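You operate a simulated robot arm through the tools that you are given. There is no shell and no other tool.

The job below is to be done with a simulated robot arm. You get a single attempt, and the scene is never put back.

TASK
Push the key in the jig up to its stop, clamp it and brush a strip of glue along it.
Fine: knob to HOLD; glue from the pot; brush back in the cup, lid back on; the bar stays up. A coat counts when it lies all over at full strength: go over it till it gets no stronger.

It is judged by the outcome, as a careful person would: the job done as asked, and still so three seconds after it is handed in. It fails if anything else is knocked over, pushed out of place, dropped, spilled or broken. Lids that push on must go on centred and level and be pressed home; caps that screw on are set level and turned clockwise until they are tight.

THE ROBOT
A 6-joint arm with a two-finger parallel gripper, fixed in place. Base frame: the origin is on the floor under the middle of its stand, x ahead of it, y to its left, z up; the work surface is at about z = 780. Readings come in mm, degrees, newtons and seconds.
With the tool pointing down near the work surface it reaches from about 260 to 680 mm from the base axis. Its first joint turns from -66.0 to 66.0 degrees. Payload 2.9 kg.
The tool frame sits at the grasp point between the pads (the TCP): z along the fingers, y along the line on which they close. The tips reach 30 mm beyond it. The gripper opens to 110 mm. The fingers are 20 mm wide and 10 mm thick; the gripper's body (48 by 112 mm) begins 55 mm behind the TCP.
Orientation is that of the tool frame in the base frame, as a unit quaternion [x, y, z, w]. With the fingers straight down and closing along the base's y, the tool's x points along the base's -x, its y along +y and its z along -z.

THE INTERFACE
- The arm moves only by the tool step_arm. Its argument "targets" is a list of rows, each an object (a shift or turn left out is 0, a gripper value left out holds the last) with "jaw": the opening, from 0 (shut) to 1 (fully open); "dp": the shift along the base's x, y, z in mm, a list of three; "delta_rot": the turn, a rotation vector about the base's x, y, z in degrees, a list of three. In form: [{"jaw": jaw, "dp": [dx, dy, dz], "delta_rot": [ax, ay, az]}, ...]. A call has 1 to 20 rows; each row shifts and turns the commanded pose from where the row before left it. Rows are played at 5 a second. More than 50 mm and 8.6 degrees between two rows, or a gripper value outside its range, and nothing of the call is played. Where a pose cannot be reached the arm comes as near as it can. A force on the tool above 40 N (or 10 N above the force at the start of the call, whichever is more), or a blocked arm, ends the call early, and 0.2 s more pass. The fingers move at their own pace (about 108 mm/s each) and stop on an object; they squeeze with about 34 N. The grip force told is the motor's: it shows also when the fingers shut on nothing. Time passes only in rows, and 0.2 s behind the last, so rows that do not move let the fingers close. It gives the time, the measured TCP pose, the force on the tool (base axes), the opening and the grip force at its end, in the units of the frame above (readings bear some noise), with the torque about the TCP (base axes, N m) and any sound that the robot's microphone picked up.
- Cameras (640 x 400 px; columns grow to the right, rows downward): "scene" is fixed at [82.7, 429.4, 1406.7]; the picture's right is [-0.75, -0.66, 0.00], its down [-0.23, 0.26, -0.94] and it looks along [0.62, -0.70, -0.35] (base axes); focal length 337 px, centre (320, 200). "wrist" rides on the gripper at [72, 17, -103] in the tool frame; the picture's right is [-0.23, 0.97, 0.00], its down [-0.76, -0.18, -0.62] and it looks along [-0.61, -0.14, 0.78] (tool axes); focal length 222 px, centre (320, 200). There is no depth. A picture from a camera that has moved, and an enlarged one, comes with that camera's place and axes in the base frame and with its lens.
- grab_frame(camera): a new picture of that camera. It takes no simulated time.
- zoom(camera, box): a new picture of the part [left, top, right, bottom] of that camera's present view, enlarged. It takes no simulated time.
- sign_off(): hands the job in; it is judged then, once.

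Places have to be worked out from the pictures, the camera data and where the tool is seen. Open the gripper and draw the arm clear of the work before you hand the job in, unless the task says otherwise.

The tools are called after "Request:" as a command line: name --argument value ..., lists and objects as JSON in quotes. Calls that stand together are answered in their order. step_arm: Moves the arm, as the interface text tells. Its arguments: {"type":"object","properties":{"targets":{"type":"array","items":{"type":"object","properties":{"jaw":{"type":"number"},"dp":{"type":"array","items":{"type":"number"}},"delta_rot":{"type":"array","items":{"type":"number"}}}}}},"required":["targets"]} The other tools are called the same way: grab_frame (camera) takes a picture; zoom (camera, box) takes an enlarged picture of a part of a camera's view; sign_off () hands the job in.

At the start:

```text
clock: 0.0
ee_pos: [379.4, -132.9, 1239.5]
tool_rot: [0.0, 1.0, 0.001, 0.0]
contact_force: [0.6, 0.0, 0.3]
ft_torque: [-0.03, 0.03, 0.01]
width: 110.1
grip_force: 0.0
```

scene: 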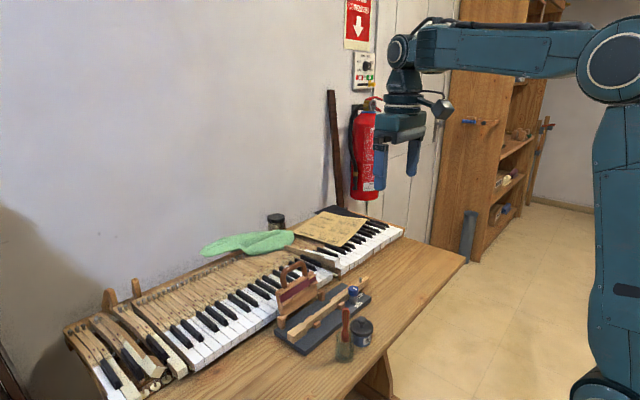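
wrist: 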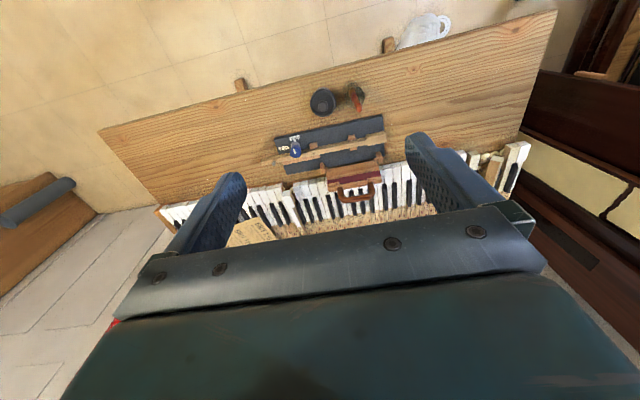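

I'll start by zooming in on the jig, the pot and the cup in both cameras to work out the layout.

Request:
zoom --camera "scene" --box '[260, 250, 400, 370]'

Request:
zoom --camera "wrist" --box '[250, 70, 410, 210]'

```text
3.33 times, centred on (330, 310) of scene
camera zoom: at [82.7, 429.4, 1406.7], right [-0.75, -0.66, 0.0], down [-0.23, 0.26, -0.94], along [0.62, -0.7, -0.35], focal length 1122 px, centre (287, -167)
```

zoom: 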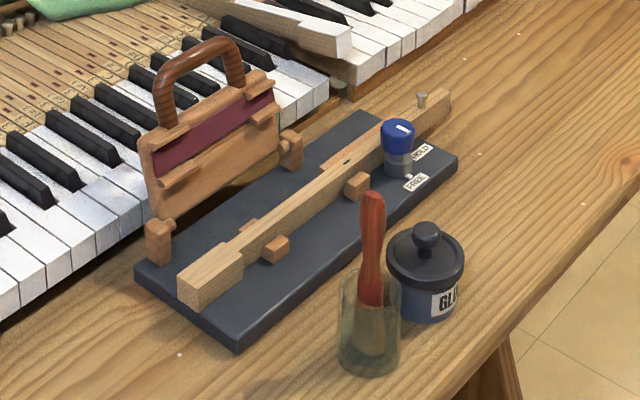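

```text
2.86 times, centred on (330, 140) of wrist
camera zoom: at [306.9, -116.2, 1343.0], right [0.23, 0.97, 0.0], down [0.76, -0.18, 0.62], along [0.61, -0.14, -0.78], focal length 635 px, centre (291, 371)
```

zoom: 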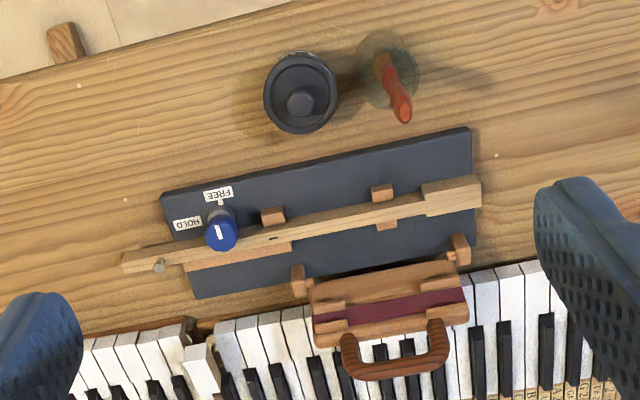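

The jig lies along base y near x≈560, with the knob near (535,-230), the pot near (445,-139) and the brush cup near (440,-72). I'll lower the arm over free air so the wrist camera gets a closer look.

Request:
step_arm --targets '[{"jaw": 0.3, "dp": [0, 0, -40]}, {"dp": [0, 0, -45]}, {"dp": [0, 0, -45]}, {"dp": [0, 0, -45]}, {"dp": [0, 0, -45]}, {"dp": [0, 0, 0]}]'

```text
clock: 1.4
ee_pos: [377.2, -131.4, 1019.9]
tool_rot: [0.0, 1.0, 0.001, 0.001]
contact_force: [-0.1, 0.1, 0.1]
ft_torque: [0.02, -0.02, -0.02]
width: 33.1
grip_force: 0.2
```

The arm is now at z≈1020. I'll take a new wrist picture and zoom the jig.

Request:
grab_frame --camera "wrist"

Request:
zoom --camera "wrist" --box '[160, 60, 320, 160]'

Request:
zoom --camera "wrist" --box '[320, 60, 480, 160]'

```text
taken
camera wrist: at [306.0, -115.1, 1122.3], right [0.23, 0.97, 0.0], down [0.76, -0.18, 0.62], along [0.61, -0.14, -0.78], focal length 222 px, centre (320, 200)
```

wrist: 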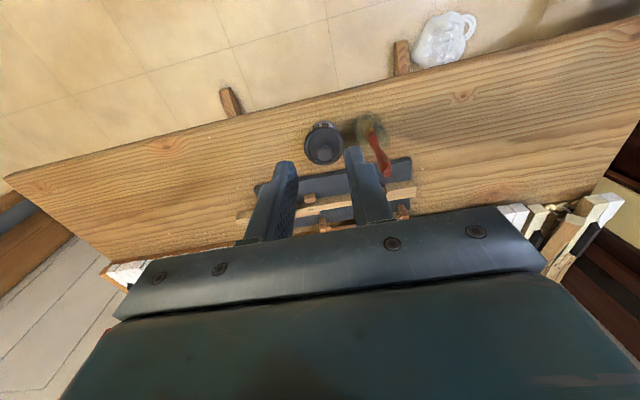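

```text
4.00 times, centred on (240, 110) of wrist
camera zoom: at [306.0, -115.1, 1122.3], right [0.23, 0.97, 0.0], down [0.76, -0.18, 0.62], along [0.61, -0.14, -0.78], focal length 888 px, centre (640, 560)
```

zoom: 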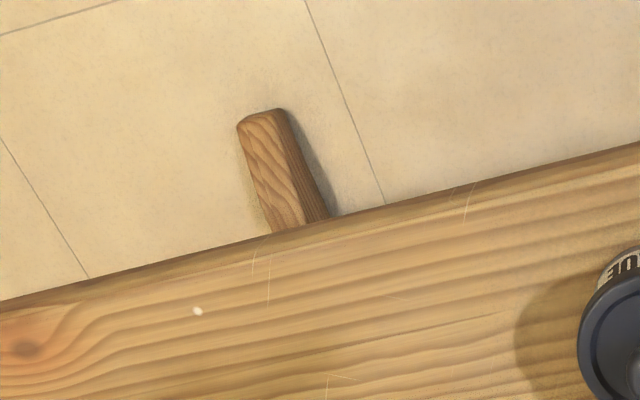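

```text
4.00 times, centred on (400, 110) of wrist
camera zoom: at [306.0, -115.1, 1122.3], right [0.23, 0.97, 0.0], down [0.76, -0.18, 0.62], along [0.61, -0.14, -0.78], focal length 888 px, centre (0, 560)
```

zoom: 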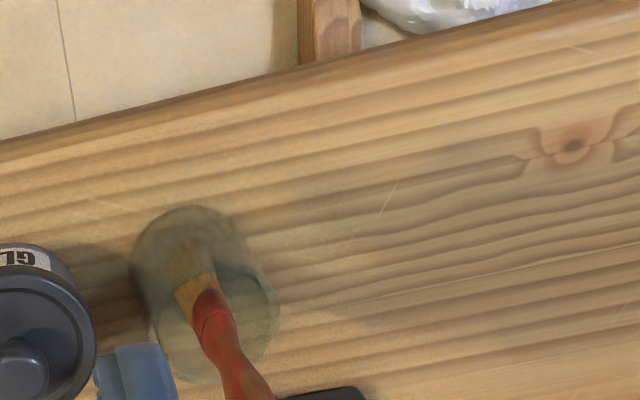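

The fingers hide the jig from here, so I'll shift the tool forward over it; at z≈1020 it stays well above the bar handle (~920).

Request:
step_arm --targets '[{"dp": [45, -10, 0]}, {"dp": [45, -10, 0]}, {"dp": [40, -10, 0]}, {"dp": [0, 0, 0]}]'

Request:
grab_frame --camera "wrist"

Request:
zoom --camera "wrist" --box '[160, 80, 320, 180]'

Request:
zoom --camera "wrist" --box '[300, 60, 460, 160]'

```text
clock: 2.4
ee_pos: [509.2, -160.0, 1019.3]
tool_rot: [0.001, 1.0, 0.001, -0.001]
contact_force: [0.4, 0.1, -1.1]
ft_torque: [0.01, 0.0, 0.01]
width: 33.0
grip_force: 0.1
```

```text
taken
camera wrist: at [436.9, -143.6, 1123.6], right [0.23, 0.97, 0.0], down [0.76, -0.18, 0.62], along [0.61, -0.14, -0.78], focal length 222 px, centre (320, 200)
```

wrist: 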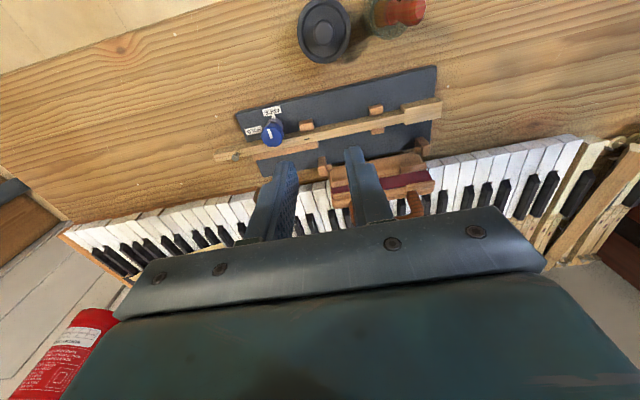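

```text
4.00 times, centred on (240, 130) of wrist
camera zoom: at [436.9, -143.6, 1123.6], right [0.23, 0.97, 0.0], down [0.76, -0.18, 0.62], along [0.61, -0.14, -0.78], focal length 888 px, centre (640, 480)
```

zoom: 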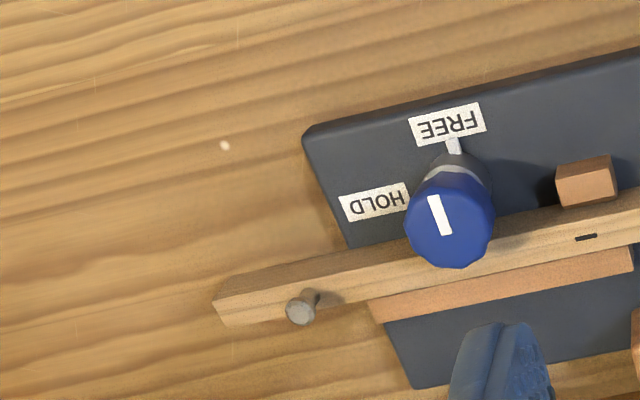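

```text
4.00 times, centred on (380, 110) of wrist
camera zoom: at [436.9, -143.6, 1123.6], right [0.23, 0.97, 0.0], down [0.76, -0.18, 0.62], along [0.61, -0.14, -0.78], focal length 888 px, centre (80, 560)
```

zoom: 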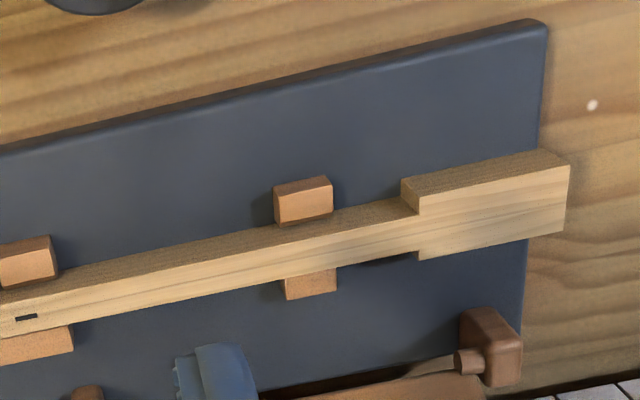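

The knob's pointer faces FREE (toward -x) and HOLD lies toward -y. I need to find the key's stop, so I'll zoom further on both cameras.

Request:
zoom --camera "scene" --box '[290, 300, 350, 340]'

Request:
zoom --camera "scene" --box '[320, 270, 370, 305]'

Request:
zoom --camera "wrist" --box '[290, 90, 370, 140]'

Request:
zoom --camera "wrist" --box '[360, 70, 460, 135]'

```text
10.00 times, centred on (320, 320) of scene
camera zoom: at [82.8, 429.4, 1406.7], right [-0.75, -0.66, 0.0], down [-0.23, 0.26, -0.94], along [0.62, -0.7, -0.35], focal length 3366 px, centre (320, -1000)
```

zoom: 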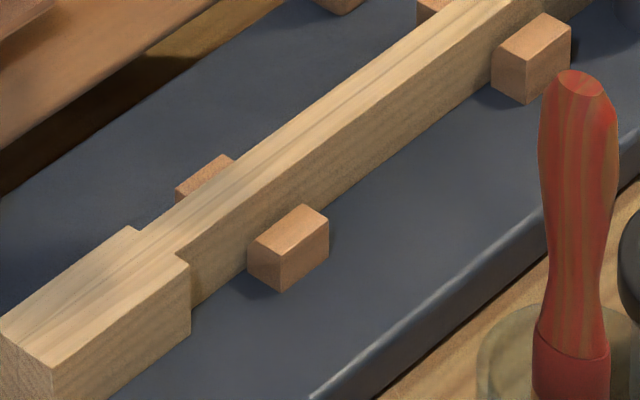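

```text
11.43 times, centred on (345, 288) of scene
camera zoom: at [82.8, 429.4, 1406.7], right [-0.75, -0.66, 0.0], down [-0.23, 0.26, -0.94], along [0.62, -0.7, -0.35], focal length 3846 px, centre (34, -800)
```

zoom: 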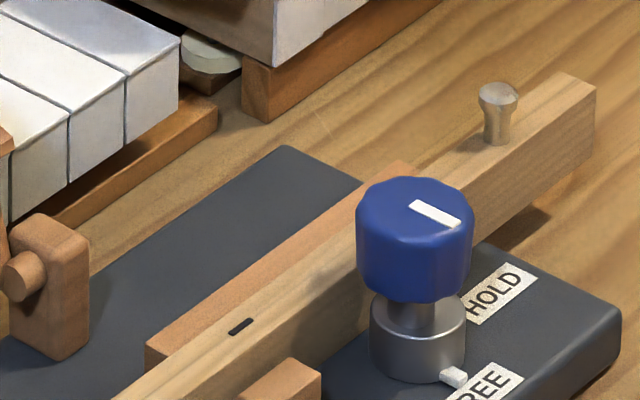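

```text
8.00 times, centred on (330, 115) of wrist
camera zoom: at [436.9, -143.6, 1123.6], right [0.23, 0.97, 0.0], down [0.76, -0.18, 0.62], along [0.61, -0.14, -0.78], focal length 1777 px, centre (240, 880)
```

zoom: 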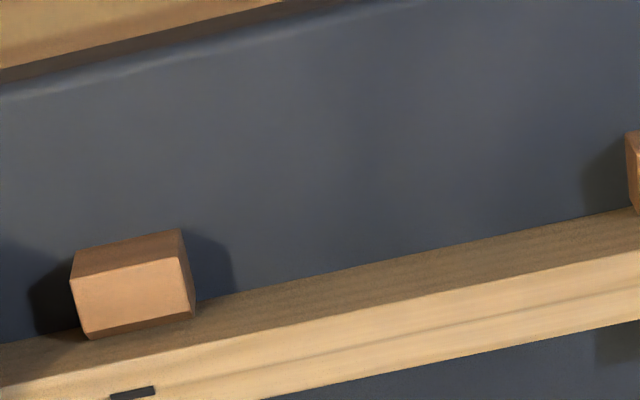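

```text
6.15 times, centred on (410, 102) of wrist
camera zoom: at [436.9, -143.6, 1123.6], right [0.23, 0.97, 0.0], down [0.76, -0.18, 0.62], along [0.61, -0.14, -0.78], focal length 1367 px, centre (-234, 800)
```

zoom: 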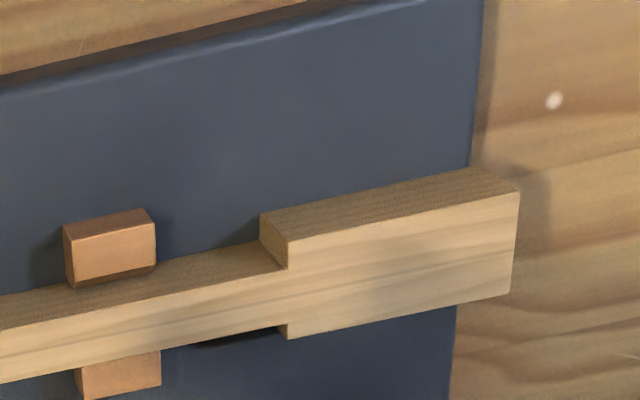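

The head's shoulder sits about 27 mm short of a pair of guide blocks (y≈-53 against -80), so the stop is those blocks and the key goes toward -y. I judge the key head's end face to be at x≈563, y≈-5, top z≈813, so I'll shut the fingers and go beyond that end, still high.

Request:
step_arm --targets '[{"jaw": 0, "dp": [10, 45, 0]}, {"dp": [10, 45, 0]}, {"dp": [10, 45, 0]}, {"dp": [12, 47, 0]}, {"dp": [12, 18, -40]}, {"dp": [0, 0, -45]}, {"dp": [0, 0, -40]}, {"dp": [0, 0, 0]}]'

Request:
grab_frame --camera "wrist"

Request:
grab_frame --camera "scene"

```text
clock: 4.2
ee_pos: [563.1, 36.4, 895.4]
tool_rot: [0.0, 1.0, 0.0, 0.0]
contact_force: [-0.3, -0.4, -0.2]
ft_torque: [-0.02, -0.04, 0.0]
width: 0.0
grip_force: 34.5
```

```text
taken
camera wrist: at [491.2, 52.8, 998.7], right [0.23, 0.97, 0.0], down [0.76, -0.18, 0.62], along [0.61, -0.14, -0.78], focal length 222 px, centre (320, 200)
```

wrist: 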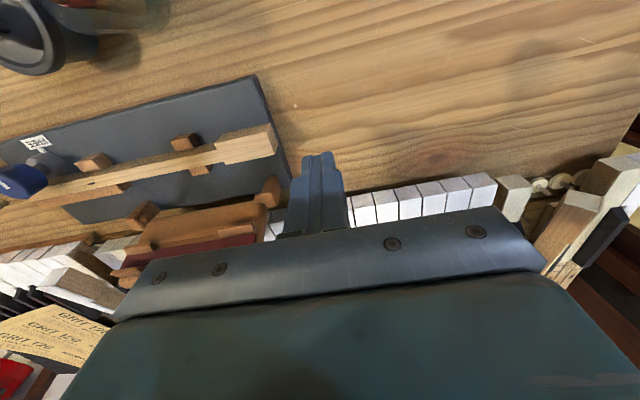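

```text
taken
```

scene: 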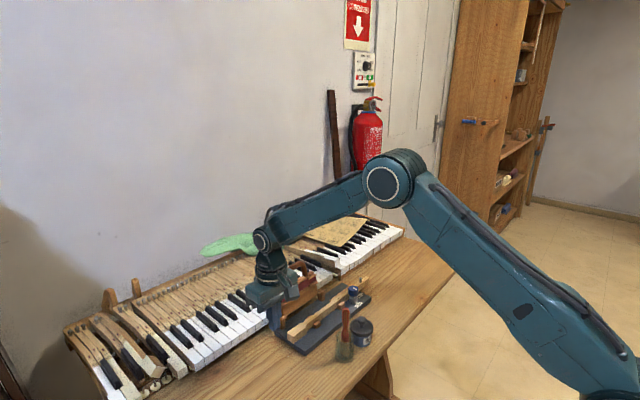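

I'll zoom the wrist view from this second viewpoint to triangulate the head, blocks and knob.

Request:
zoom --camera "wrist" --box '[160, 80, 360, 205]'

Request:
zoom --camera "wrist" --box '[0, 110, 160, 210]'

```text
3.20 times, centred on (260, 142) of wrist
camera zoom: at [491.2, 52.8, 998.7], right [0.23, 0.97, 0.0], down [0.76, -0.18, 0.62], along [0.61, -0.14, -0.78], focal length 711 px, centre (512, 384)
```

zoom: 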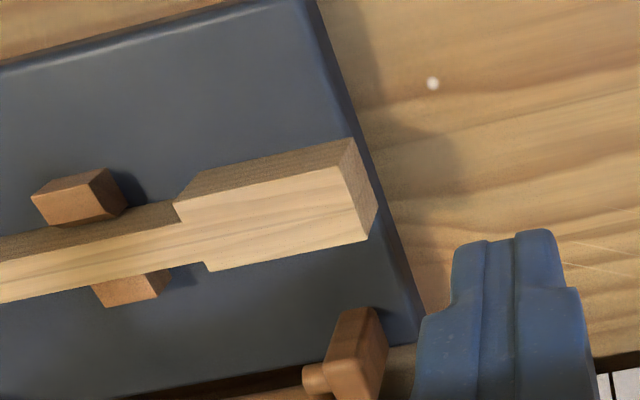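

```text
4.00 times, centred on (80, 160) of wrist
camera zoom: at [491.2, 52.8, 998.7], right [0.23, 0.97, 0.0], down [0.76, -0.18, 0.62], along [0.61, -0.14, -0.78], focal length 888 px, centre (1280, 360)
```

zoom: 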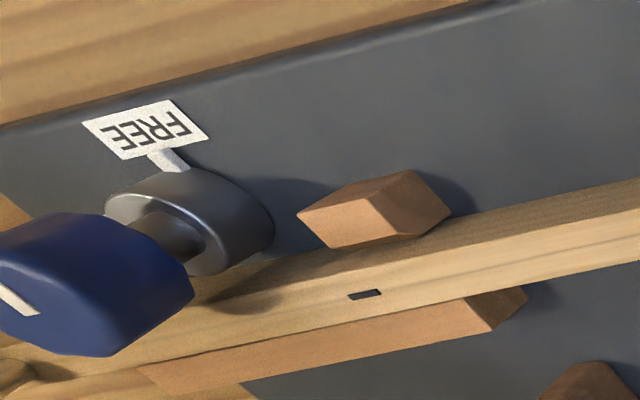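

Triangulating the two wrist views puts the head top at z≈820, its end face at y≈-8 and its centre at x≈560, with the plate top at about 800. I'll centre on x=560 and lower the tips to about z 806, still beyond the end of the key.

Request:
step_arm --targets '[{"dp": [-2.5, 0, -30]}, {"dp": [0, 0, -25]}, {"dp": [0, 0, -4]}, {"dp": [0, 0, 0]}]'

Request:
grab_frame --camera "wrist"

Request:
zoom --camera "scene" --box '[240, 270, 360, 350]'

```text
clock: 5.2
ee_pos: [561.9, 35.2, 835.1]
tool_rot: [0.0, 1.0, 0.0, -0.001]
contact_force: [0.0, -0.4, 0.4]
ft_torque: [-0.01, 0.02, 0.03]
width: 0.2
grip_force: 34.1
```

```text
taken
camera wrist: at [488.8, 53.3, 938.8], right [0.23, 0.97, 0.0], down [0.76, -0.18, 0.62], along [0.61, -0.14, -0.78], focal length 222 px, centre (320, 200)
```

wrist: 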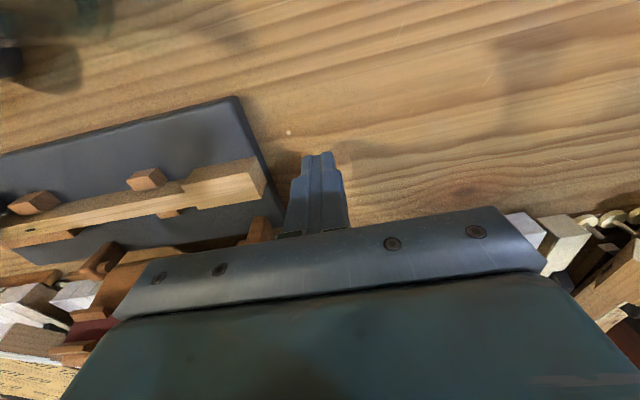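

```text
5.00 times, centred on (300, 310) of scene
camera zoom: at [82.7, 429.4, 1406.7], right [-0.75, -0.66, 0.0], down [-0.23, 0.26, -0.94], along [0.62, -0.7, -0.35], focal length 1683 px, centre (420, -350)
```

zoom: 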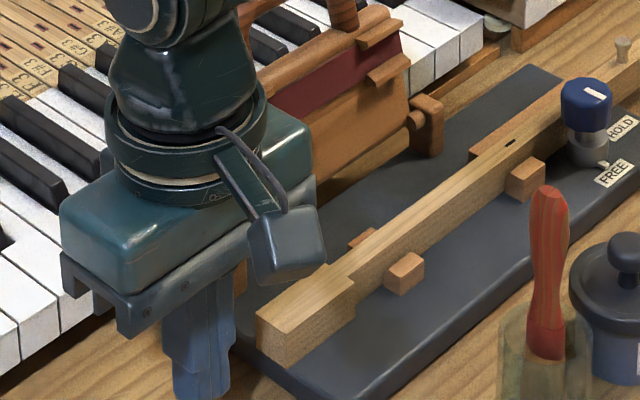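

The tips are clear of the plate and lined up with the key's end. I'll go toward it and touch, then push slowly while watching the force.

Request:
step_arm --targets '[{"dp": [0, -10, 0]}, {"dp": [0, -10, 0]}, {"dp": [0, -5, 0]}, {"dp": [0, -3, 0]}, {"dp": [0, -3, 0]}, {"dp": [0, -3, 0]}, {"dp": [0, 0, 0]}]'

Request:
zoom --camera "wrist" --box '[200, 100, 400, 225]'

```text
clock: 6.8
ee_pos: [561.0, 2.3, 835.8]
tool_rot: [0.0, 1.0, 0.001, 0.0]
contact_force: [0.0, 0.2, -0.3]
ft_torque: [-0.02, 0.02, -0.04]
width: 0.0
grip_force: 33.9
```

```text
3.20 times, centred on (300, 162) of wrist
camera zoom: at [488.4, 19.8, 938.6], right [0.23, 0.97, 0.0], down [0.76, -0.18, 0.62], along [0.61, -0.14, -0.78], focal length 711 px, centre (384, 320)
```

zoom: 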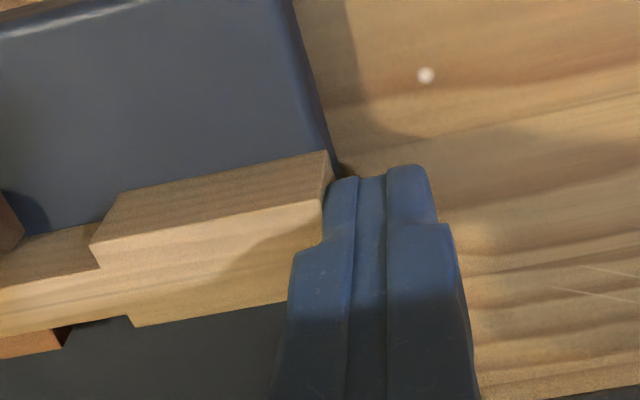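

The fingertips are all but touching the key's end face, with no force yet. I'll push on slowly.

Request:
step_arm --targets '[{"dp": [0, -3, 0]}, {"dp": [0, -3, 0]}, {"dp": [0, -3, 0]}, {"dp": [0, -3, 0]}, {"dp": [0, -3, 0]}, {"dp": [0, -3, 0]}, {"dp": [0, 0, 0]}]'

Request:
zoom --camera "wrist" --box '[200, 100, 400, 225]'

```text
clock: 8.4
ee_pos: [560.4, -14.9, 836.4]
tool_rot: [0.0, 1.0, 0.0, 0.0]
contact_force: [-0.1, -0.5, 0.5]
ft_torque: [-0.03, 0.02, 0.0]
width: 0.0
grip_force: 34.2
```

```text
3.20 times, centred on (300, 162) of wrist
camera zoom: at [488.3, 1.3, 939.3], right [0.23, 0.97, 0.0], down [0.76, -0.18, 0.62], along [0.61, -0.14, -0.78], focal length 711 px, centre (384, 320)
```

zoom: 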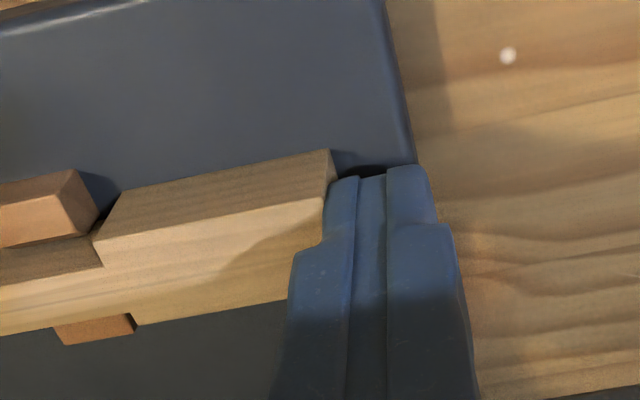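

The key is sliding with the fingers and its shoulder is near the blocks. I'll continue in smaller steps until the force shows the stop.

Request:
step_arm --targets '[{"dp": [0, -1.5, 0]}, {"dp": [0, -1.5, 0]}, {"dp": [0, -1.5, 0]}, {"dp": [0, -1.5, 0]}, {"dp": [0, 0, 0]}]'

Request:
zoom --camera "wrist" --box '[200, 130, 300, 192]'

```text
clock: 9.6
ee_pos: [560.6, -21.3, 837.7]
tool_rot: [0.001, 1.0, 0.0, 0.0]
contact_force: [-0.8, -0.2, 0.1]
ft_torque: [0.0, -0.01, -0.01]
width: 0.1
grip_force: 33.9
```

```text
6.40 times, centred on (250, 161) of wrist
camera zoom: at [488.3, -4.1, 939.5], right [0.23, 0.97, 0.0], down [0.76, -0.18, 0.62], along [0.61, -0.14, -0.78], focal length 1422 px, centre (768, 450)
```

zoom: 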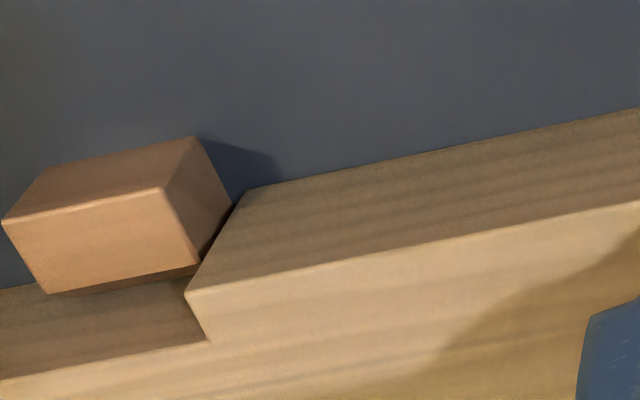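

There's about 1–3 mm left between the shoulder and the block. I'll creep on 1 mm at a time until it bears.

Request:
step_arm --targets '[{"dp": [0, -1, 0]}, {"dp": [0, -1, 0]}, {"dp": [0, -1, 0]}, {"dp": [0, 0, 0]}]'

Request:
zoom --camera "wrist" --box '[200, 130, 300, 192]'

```text
clock: 10.6
ee_pos: [561.0, -23.9, 837.1]
tool_rot: [0.0, 1.0, 0.001, 0.0]
contact_force: [0.0, 7.6, 2.5]
ft_torque: [0.17, -0.02, -0.04]
width: 0.2
grip_force: 34.0
```

```text
6.40 times, centred on (250, 161) of wrist
camera zoom: at [488.3, -6.9, 939.0], right [0.22, 0.97, 0.0], down [0.76, -0.18, 0.62], along [0.61, -0.14, -0.78], focal length 1422 px, centre (768, 450)
```

zoom: 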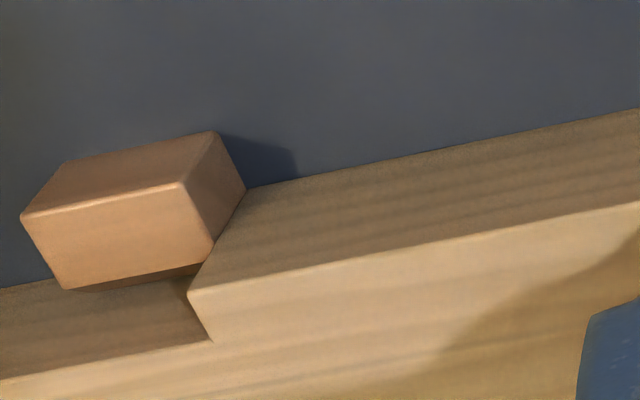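

A force of 7.6 N has come up and the shoulder is seated against the block. One more small push will confirm it is at the stop.

Request:
step_arm --targets '[{"dp": [0, -1, 0]}, {"dp": [0, 0, 0]}]'

Request:
zoom --camera "wrist" --box '[200, 130, 300, 192]'

```text
clock: 11.2
ee_pos: [560.8, -24.8, 835.9]
tool_rot: [-0.001, 1.0, 0.001, 0.0]
contact_force: [3.2, 16.4, 0.9]
ft_torque: [0.38, -0.05, -0.01]
width: 0.2
grip_force: 33.8
```

```text
6.40 times, centred on (250, 161) of wrist
camera zoom: at [488.0, -7.3, 939.0], right [0.22, 0.97, 0.0], down [0.76, -0.18, 0.62], along [0.61, -0.14, -0.78], focal length 1422 px, centre (768, 450)
```

zoom: 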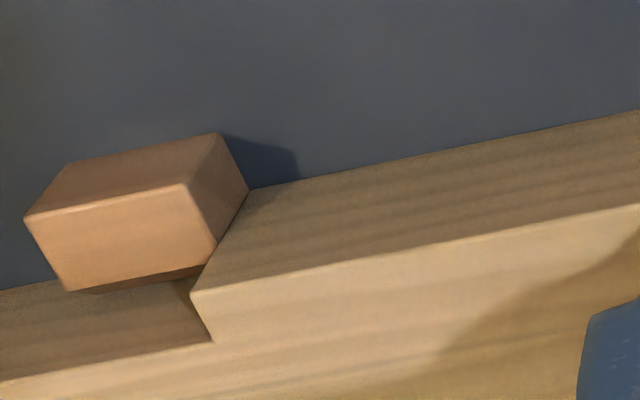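

The key is hard against its stop (16 N). I'll back off, rise and go above the knob with the gripper open to look at it.

Request:
step_arm --targets '[{"dp": [0, 8, 0]}, {"dp": [0, 7, 5]}, {"dp": [0, 0, 40]}, {"dp": [0, 0, 45]}, {"jaw": 0.6, "dp": [-2, -35, 25]}, {"dp": [-5, -45, 0]}, {"dp": [-5, -45, 0]}, {"dp": [-5, -45, 0]}, {"dp": [-4, -45, 0]}, {"dp": [0, -7, 0]}, {"dp": [0, 0, 0]}]'

Request:
grab_frame --camera "wrist"

Request:
zoom --camera "wrist" --box '[240, 60, 400, 160]'

```text
clock: 13.6
ee_pos: [539.1, -232.1, 951.3]
tool_rot: [0.0, 1.0, 0.0, 0.0]
contact_force: [-0.1, 0.3, 0.7]
ft_torque: [-0.01, 0.0, -0.02]
width: 66.1
grip_force: 0.0
```

```text
taken
camera wrist: at [467.7, -215.2, 1053.7], right [0.23, 0.97, 0.0], down [0.76, -0.18, 0.62], along [0.61, -0.14, -0.78], focal length 222 px, centre (320, 200)
```

wrist: 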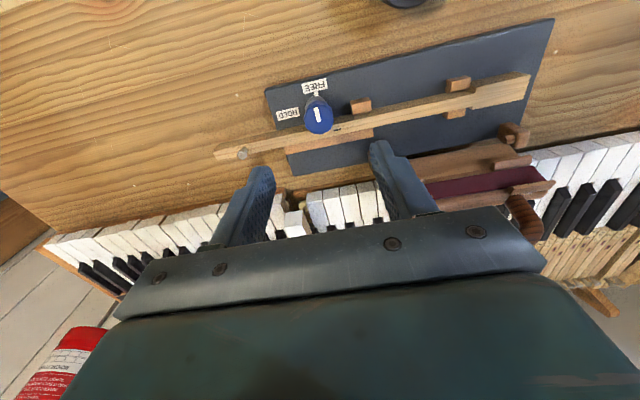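

```text
4.00 times, centred on (320, 110) of wrist
camera zoom: at [467.7, -215.2, 1053.7], right [0.23, 0.97, 0.0], down [0.76, -0.18, 0.62], along [0.61, -0.14, -0.78], focal length 888 px, centre (320, 560)
```

zoom: 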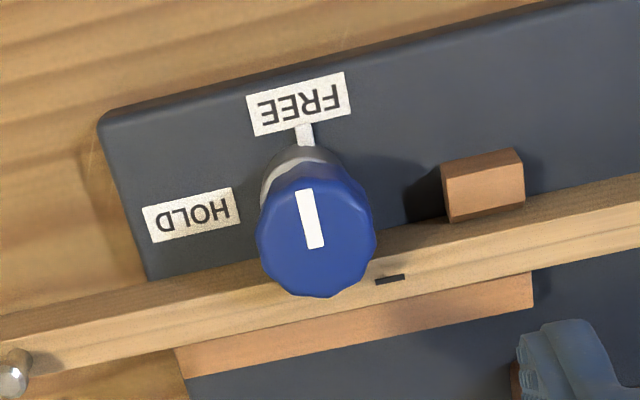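

The knob's top centre comes out at about (539,-233,839), with its blue part from z≈823 up, just above the key top (820). Before gripping I'll test in the air that the wrist can turn +90° about z from here.

Request:
step_arm --targets '[{"delta_rot": [0, 0, 8.2]}, {"delta_rot": [0, 0, 8.2]}, {"delta_rot": [0, 0, 8.2]}, {"delta_rot": [0, 0, 8.2]}, {"delta_rot": [0, 0, 8.2]}, {"delta_rot": [0, 0, 8.2]}, {"delta_rot": [0, 0, 8.2]}, {"delta_rot": [0, 0, 8.2]}, {"delta_rot": [0, 0, 8.2]}, {"delta_rot": [0, 0, 8.2]}, {"delta_rot": [0, 0, 8.0]}, {"dp": [0, 0, 0]}]'

Request:
grab_frame --camera "wrist"

```text
clock: 16.2
ee_pos: [539.0, -231.3, 950.5]
tool_rot: [0.708, -0.707, 0.0, -0.001]
contact_force: [0.3, 0.7, -0.3]
ft_torque: [0.0, -0.02, 0.0]
width: 66.0
grip_force: 0.1
```

```text
taken
camera wrist: at [522.8, -304.6, 1053.5], right [-0.97, 0.23, 0.0], down [0.18, 0.76, 0.62], along [0.14, 0.61, -0.78], focal length 222 px, centre (320, 200)
```

wrist: 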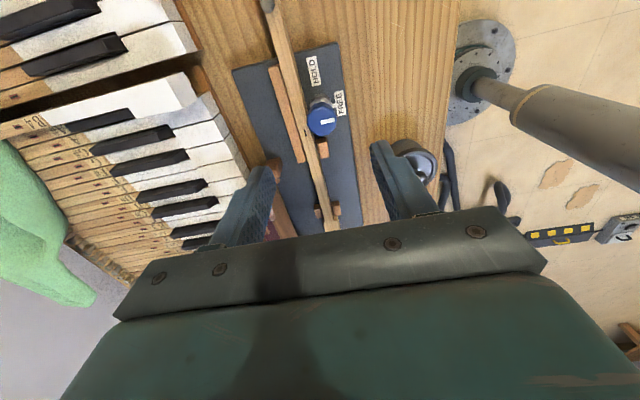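

The turn works. I'll use this second viewpoint to refine the knob's position.

Request:
zoom --camera "wrist" --box '[260, 70, 380, 145]'

```text
5.33 times, centred on (320, 108) of wrist
camera zoom: at [522.8, -304.6, 1053.5], right [-0.97, 0.23, 0.0], down [0.18, 0.76, 0.62], along [0.14, 0.61, -0.78], focal length 1185 px, centre (320, 693)
```

zoom: 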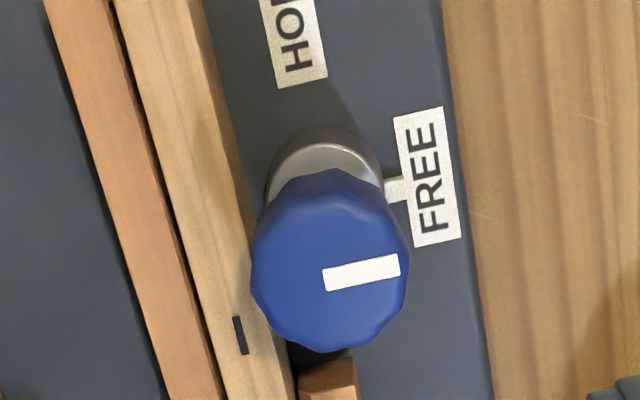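

The refined knob centre is (538.5,-232,840), diameter about 29 mm. I'll turn back, descend so the tips are at about z 823 (just above the key top), and close on the knob.

Request:
step_arm --targets '[{"delta_rot": [0, 0, -8.2]}, {"delta_rot": [0, 0, -8.2]}, {"delta_rot": [0, 0, -8.2]}, {"delta_rot": [0, 0, -8.2]}, {"delta_rot": [0, 0, -8.2]}, {"delta_rot": [0, 0, -8.2]}, {"delta_rot": [0, 0, -8.2]}, {"delta_rot": [0, 0, -8.2]}, {"delta_rot": [0, 0, -8.2]}, {"delta_rot": [0, 0, -8.2]}, {"delta_rot": [0, 0, -8.0]}, {"dp": [0, -0.5, -30]}, {"dp": [0, 0, -30]}, {"dp": [0, 0, -20]}, {"dp": [0, 0, 0]}]'

Request:
zoom --camera "wrist" --box '[220, 90, 420, 215]'

Request:
zoom --camera "scene" --box '[300, 250, 400, 320]'

```text
clock: 19.4
ee_pos: [540.0, -235.0, 872.1]
tool_rot: [0.0, 1.0, -0.001, 0.0]
contact_force: [-0.5, 0.2, 0.9]
ft_torque: [-0.02, 0.0, -0.01]
width: 66.0
grip_force: 0.1
```

```text
3.20 times, centred on (320, 152) of wrist
camera zoom: at [466.7, -216.4, 973.6], right [0.23, 0.97, 0.0], down [0.76, -0.18, 0.62], along [0.61, -0.14, -0.78], focal length 711 px, centre (320, 352)
```

zoom: 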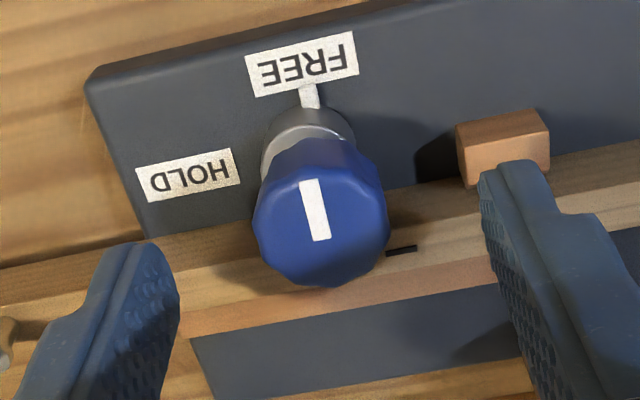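

```text
5.71 times, centred on (350, 285) of scene
camera zoom: at [82.7, 429.4, 1406.7], right [-0.75, -0.66, 0.0], down [-0.23, 0.26, -0.94], along [0.62, -0.7, -0.35], focal length 1923 px, centre (149, -286)
```

zoom: 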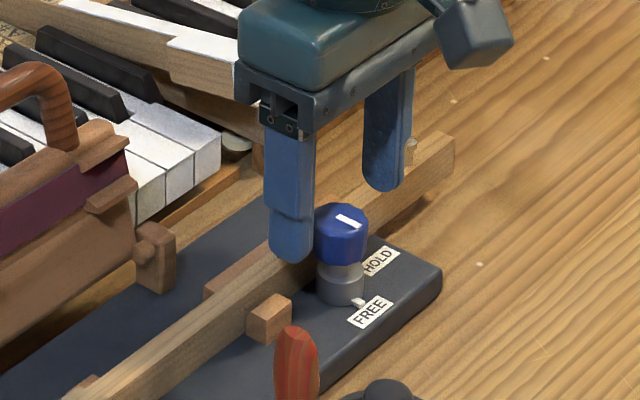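

Fingers straddle the knob evenly with the tips level with its top. I'll descend 19 mm more and close on it.

Request:
step_arm --targets '[{"dp": [-0.5, 0, -10]}, {"dp": [0, 0, -8.5]}, {"dp": [0, 0, 0]}, {"jaw": 0.35}, {"jaw": 0.15}, {"jaw": 0.15}, {"dp": [0, 0, 0]}]'

Request:
zoom --camera "wrist" --box '[220, 90, 420, 215]'

Request:
zoom --camera "scene" --box '[310, 260, 390, 316]'

```text
clock: 21.0
ee_pos: [538.8, -232.1, 852.0]
tool_rot: [0.0, 1.0, 0.0, 0.001]
contact_force: [1.0, 2.7, -0.3]
ft_torque: [0.01, -0.04, 0.01]
width: 27.9
grip_force: 33.8
```

```text
3.20 times, centred on (320, 152) of wrist
camera zoom: at [467.0, -215.8, 955.3], right [0.23, 0.97, 0.0], down [0.76, -0.18, 0.62], along [0.61, -0.14, -0.78], focal length 711 px, centre (320, 352)
```

zoom: 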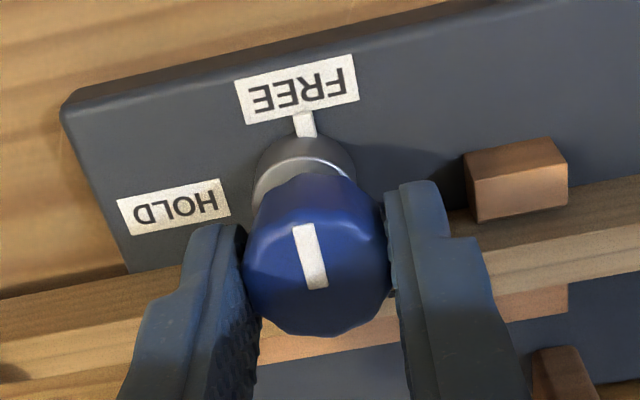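

```text
7.14 times, centred on (350, 288) of scene
camera zoom: at [82.8, 429.5, 1406.7], right [-0.75, -0.66, 0.0], down [-0.23, 0.26, -0.94], along [0.62, -0.7, -0.35], focal length 2404 px, centre (106, -429)
```

zoom: 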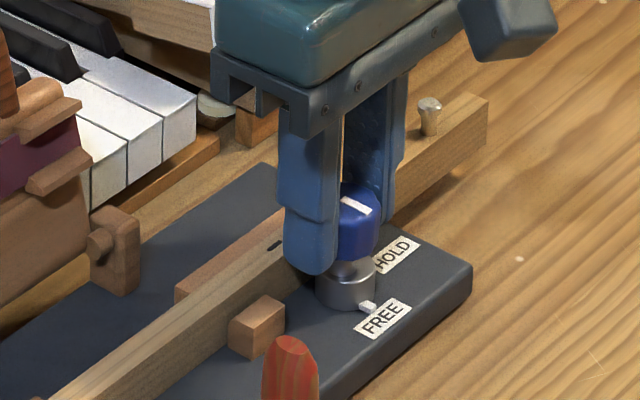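

The knob is gripped (27.9 mm, 34 N) with little side force. I'll turn it +45° about z first and check the readings.

Request:
step_arm --targets '[{"delta_rot": [0, 0, 6]}, {"delta_rot": [0, 0, 8]}, {"delta_rot": [0, 0, 8]}, {"delta_rot": [0, 0, 8]}, {"delta_rot": [0, 0, 8]}, {"delta_rot": [0, 0, 7]}, {"dp": [0, 0, 0]}]'

Request:
zoom --camera "wrist" --box '[220, 90, 420, 215]'

Request:
zoom --camera "scene" --box '[310, 260, 390, 316]'

```text
clock: 22.6
ee_pos: [538.1, -231.0, 851.7]
tool_rot: [-0.385, 0.923, 0.001, 0.0]
contact_force: [0.2, 18.4, 0.2]
ft_torque: [0.17, 0.05, 0.0]
width: 28.1
grip_force: 34.5
```

```text
3.20 times, centred on (320, 152) of wrist
camera zoom: at [476.1, -271.2, 955.3], right [-0.53, 0.85, 0.0], down [0.66, 0.41, 0.62], along [0.53, 0.33, -0.78], focal length 711 px, centre (320, 352)
```

zoom: 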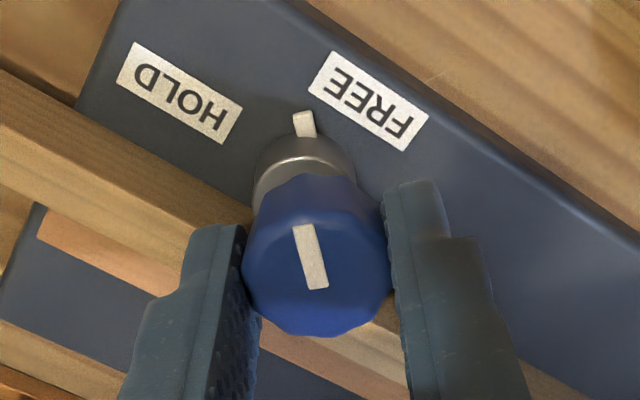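

```text
7.14 times, centred on (350, 288) of scene
camera zoom: at [82.7, 429.8, 1406.5], right [-0.75, -0.66, 0.0], down [-0.23, 0.26, -0.94], along [0.62, -0.7, -0.35], focal length 2404 px, centre (106, -429)
```

zoom: 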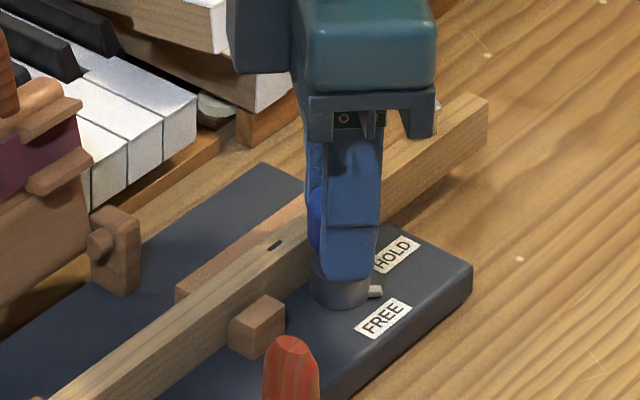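

The dial is turning with the grip; an 18 N side force shows the knob axis is about 2–3 mm off the tool axis. I'll ease the tool that way and read again.

Request:
step_arm --targets '[{"dp": [-0.4, 1, 0]}, {"dp": [-0.4, 1, 0]}, {"dp": [0, 0, 0]}]'

```text
clock: 23.4
ee_pos: [539.2, -231.1, 851.9]
tool_rot: [-0.382, 0.924, -0.001, 0.0]
contact_force: [3.6, 7.5, 0.4]
ft_torque: [0.14, -0.18, 0.02]
width: 28.2
grip_force: 33.8
```

The side force dropped to about 8 N. I'll relieve a little more and turn on with a small following shift.

Request:
step_arm --targets '[{"dp": [0.2, 0.8, 0]}, {"delta_rot": [0, 0, 8], "dp": [-0.3, 0.1, 0]}, {"delta_rot": [0, 0, 8], "dp": [-0.3, 0.1, 0]}, {"delta_rot": [0, 0, 8], "dp": [-0.3, 0.1, 0]}, {"dp": [0, 0, 0]}]'

Request:
zoom --camera "scene" --box '[310, 260, 390, 316]'

```text
clock: 24.6
ee_pos: [537.9, -231.1, 852.7]
tool_rot: [-0.566, 0.824, 0.0, -0.001]
contact_force: [2.7, -10.2, 0.2]
ft_torque: [-0.05, -0.05, -0.02]
width: 28.0
grip_force: 33.7
```

```text
7.14 times, centred on (350, 288) of scene
camera zoom: at [83.0, 429.1, 1406.8], right [-0.75, -0.66, 0.0], down [-0.23, 0.26, -0.94], along [0.62, -0.7, -0.35], focal length 2404 px, centre (106, -429)
```

zoom: 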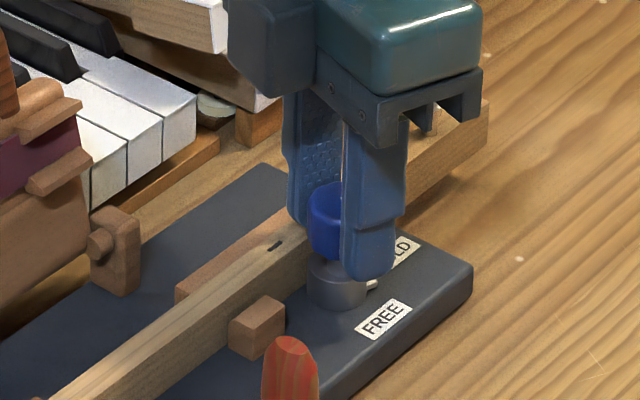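

Now at 69° with -10 N in y, so I followed slightly too far; I'll take about 1 mm back and finish the turn to 90°.

Request:
step_arm --targets '[{"dp": [0.2, -1.1, 0]}, {"delta_rot": [0, 0, 7]}, {"delta_rot": [0, 0, 7]}, {"delta_rot": [0, 0, 7]}, {"dp": [0, 0, 0]}]'

Request:
zoom --camera "scene" --box '[310, 260, 390, 316]'

Request:
zoom --camera "wrist" --box '[220, 90, 420, 215]'

```text
clock: 25.8
ee_pos: [536.7, -231.2, 854.1]
tool_rot: [0.708, -0.706, -0.001, 0.0]
contact_force: [-4.4, -4.0, -0.2]
ft_torque: [0.24, 0.09, -0.19]
width: 28.1
grip_force: 33.9
```

```text
7.14 times, centred on (350, 288) of scene
camera zoom: at [82.6, 429.3, 1406.7], right [-0.75, -0.66, 0.0], down [-0.23, 0.26, -0.94], along [0.62, -0.7, -0.35], focal length 2404 px, centre (106, -429)
```

zoom: 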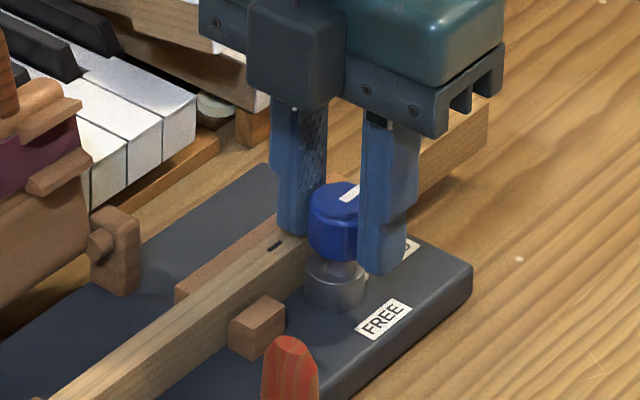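

```text
3.20 times, centred on (320, 152) of wrist
camera zoom: at [520.6, -303.3, 955.4], right [-0.97, 0.23, 0.0], down [0.18, 0.76, 0.62], along [0.14, 0.61, -0.78], focal length 711 px, centre (320, 352)
```

zoom: 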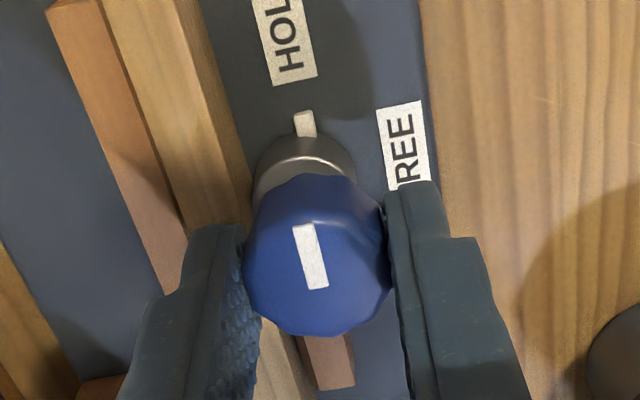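

The pointer is now at HOLD (90°), with a small opposing torque of -0.19 N·m. I'll try 3° more to see whether it has come up against its end.

Request:
step_arm --targets '[{"delta_rot": [0, 0, 3]}, {"dp": [0, 0, 0]}]'

Request:
zoom --camera "wrist" --box '[220, 90, 420, 215]'

```text
clock: 26.4
ee_pos: [536.7, -229.8, 852.5]
tool_rot: [0.726, -0.688, -0.001, 0.0]
contact_force: [-8.1, 2.3, 4.3]
ft_torque: [-0.08, 0.12, -0.21]
width: 27.8
grip_force: 34.1
```

```text
3.20 times, centred on (320, 152) of wrist
camera zoom: at [524.4, -303.4, 955.3], right [-0.98, 0.17, 0.0], down [0.14, 0.77, 0.62], along [0.11, 0.61, -0.78], focal length 711 px, centre (320, 352)
```

zoom: 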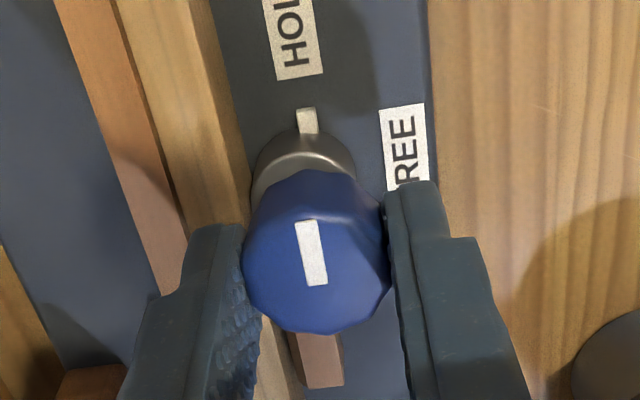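

The knob lagged the gripper slightly under the extra turn, so it is at its HOLD end stop. I'll release it, rise and check.

Request:
step_arm --targets '[{"jaw": 0.5}, {"dp": [0, 0, 0]}, {"dp": [0, 0, 15]}, {"dp": [0, 0, 40]}, {"dp": [0, 0, 40]}, {"dp": [0, 0, 0]}]'

Request:
zoom --camera "wrist" --box '[220, 60, 420, 185]'

Request:
zoom --camera "scene" --box '[270, 250, 390, 334]'

```text
clock: 27.8
ee_pos: [538.4, -229.2, 948.8]
tool_rot: [0.726, -0.688, 0.0, 0.0]
contact_force: [-0.1, -0.1, 0.4]
ft_torque: [0.02, 0.0, 0.0]
width: 55.1
grip_force: 0.0
```

```text
3.20 times, centred on (320, 122) of wrist
camera zoom: at [525.5, -303.2, 1051.1], right [-0.98, 0.18, 0.0], down [0.14, 0.77, 0.62], along [0.11, 0.61, -0.78], focal length 711 px, centre (320, 448)
```

zoom: 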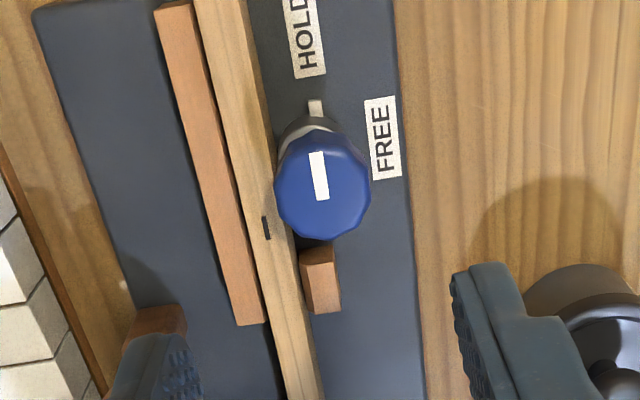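

```text
4.76 times, centred on (330, 292) of scene
camera zoom: at [82.7, 429.4, 1406.7], right [-0.75, -0.66, 0.0], down [-0.23, 0.26, -0.94], along [0.62, -0.7, -0.35], focal length 1603 px, centre (272, -238)
```

zoom: 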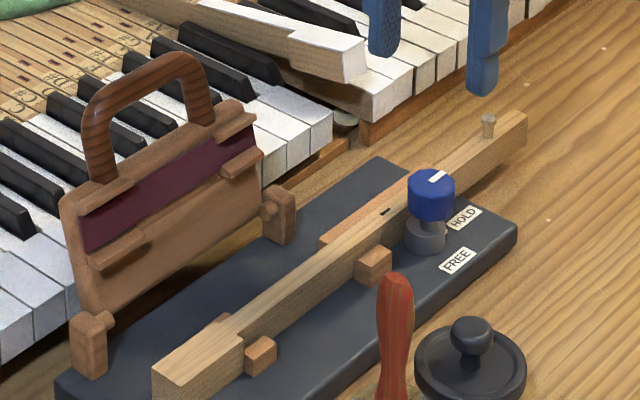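

The pointer faces HOLD now. I'll zoom tighter on the knob to check that it points squarely.

Request:
zoom --camera "wrist" --box '[280, 50, 360, 140]'

Request:
zoom --camera "scene" --box '[345, 278, 375, 305]'

```text
4.44 times, centred on (320, 95) of wrist
camera zoom: at [525.5, -303.2, 1051.1], right [-0.98, 0.18, 0.0], down [0.14, 0.77, 0.62], along [0.11, 0.61, -0.78], focal length 987 px, centre (320, 667)
```

zoom: 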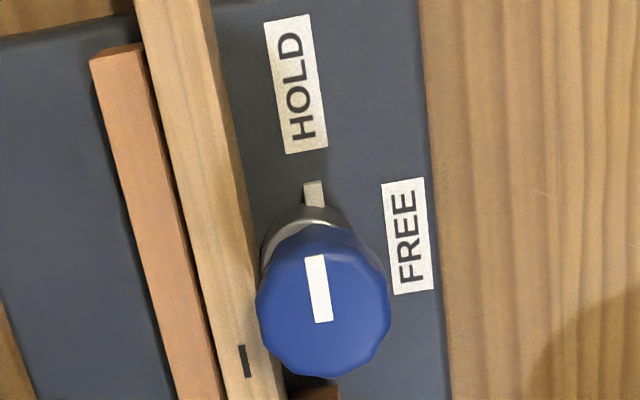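

```text
14.81 times, centred on (360, 292) of scene
camera zoom: at [82.7, 429.4, 1406.7], right [-0.75, -0.66, 0.0], down [-0.23, 0.26, -0.94], along [0.62, -0.7, -0.35], focal length 4986 px, centre (-273, -1156)
```

zoom: 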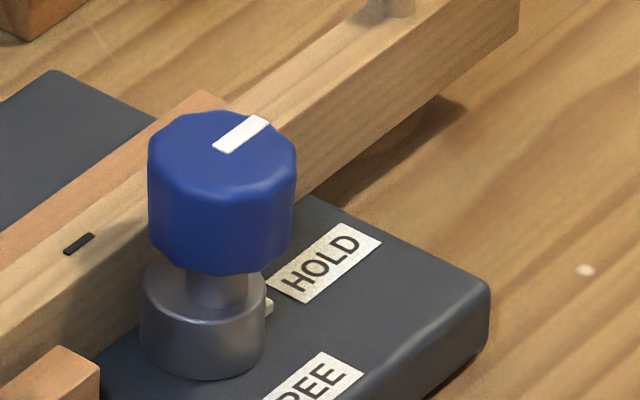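

The pointer lines up with HOLD (parallel to the key), so the clamp is set. Next is the pot: I'll keep the fingers closing along x, which keeps the gripper body away from the brush, and move above the lid.

Request:
step_arm --targets '[{"dp": [-25, 20, 25], "delta_rot": [0, 0, -3]}, {"dp": [-35, 35, 0]}, {"dp": [-33, 35, 0]}, {"dp": [0, 0, 0]}]'

Request:
grab_frame --camera "wrist"

Request:
zoom --camera "wrist" --box '[220, 40, 420, 165]'

Request:
zoom --camera "scene" --box '[320, 295, 400, 370]'

```text
clock: 28.8
ee_pos: [444.3, -141.2, 973.6]
tool_rot: [-0.707, 0.707, 0.0, 0.0]
contact_force: [0.1, -0.1, -0.1]
ft_torque: [-0.02, 0.0, -0.03]
width: 54.9
grip_force: 0.1
```

```text
taken
camera wrist: at [427.0, -213.8, 1075.6], right [-0.97, 0.23, 0.0], down [0.18, 0.76, 0.62], along [0.14, 0.61, -0.78], focal length 222 px, centre (320, 200)
```

wrist: 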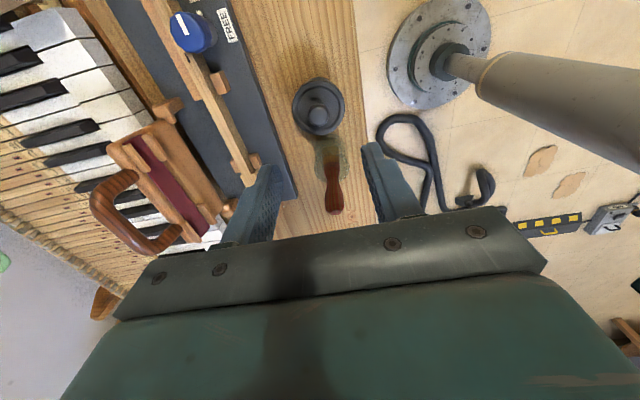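

```text
3.20 times, centred on (320, 102) of wrist
camera zoom: at [427.0, -213.8, 1075.6], right [-0.97, 0.23, 0.0], down [0.18, 0.76, 0.62], along [0.14, 0.61, -0.78], focal length 711 px, centre (320, 512)
```

zoom: 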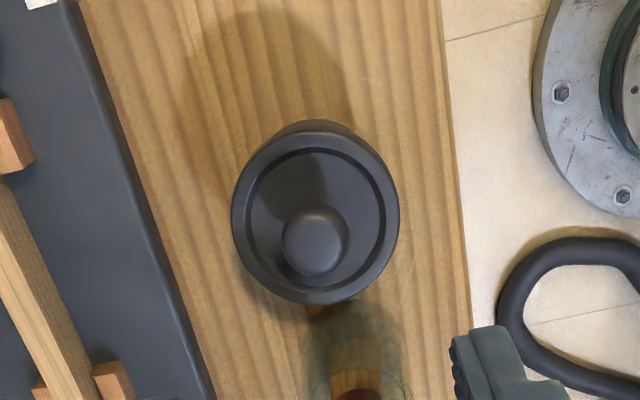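

```text
5.33 times, centred on (360, 332) of scene
camera zoom: at [82.7, 429.4, 1406.7], right [-0.75, -0.66, 0.0], down [-0.23, 0.26, -0.94], along [0.62, -0.7, -0.35], focal length 1795 px, centre (107, -507)
```

zoom: 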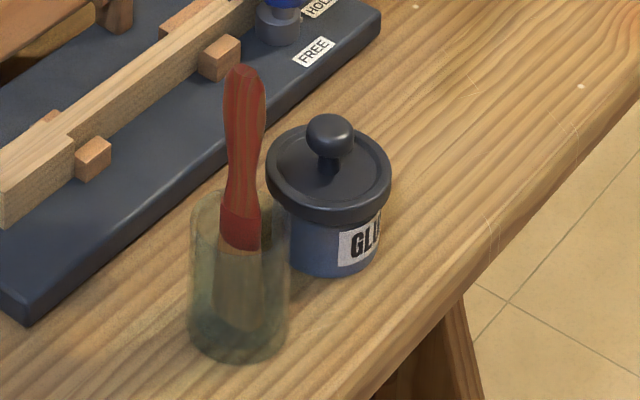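

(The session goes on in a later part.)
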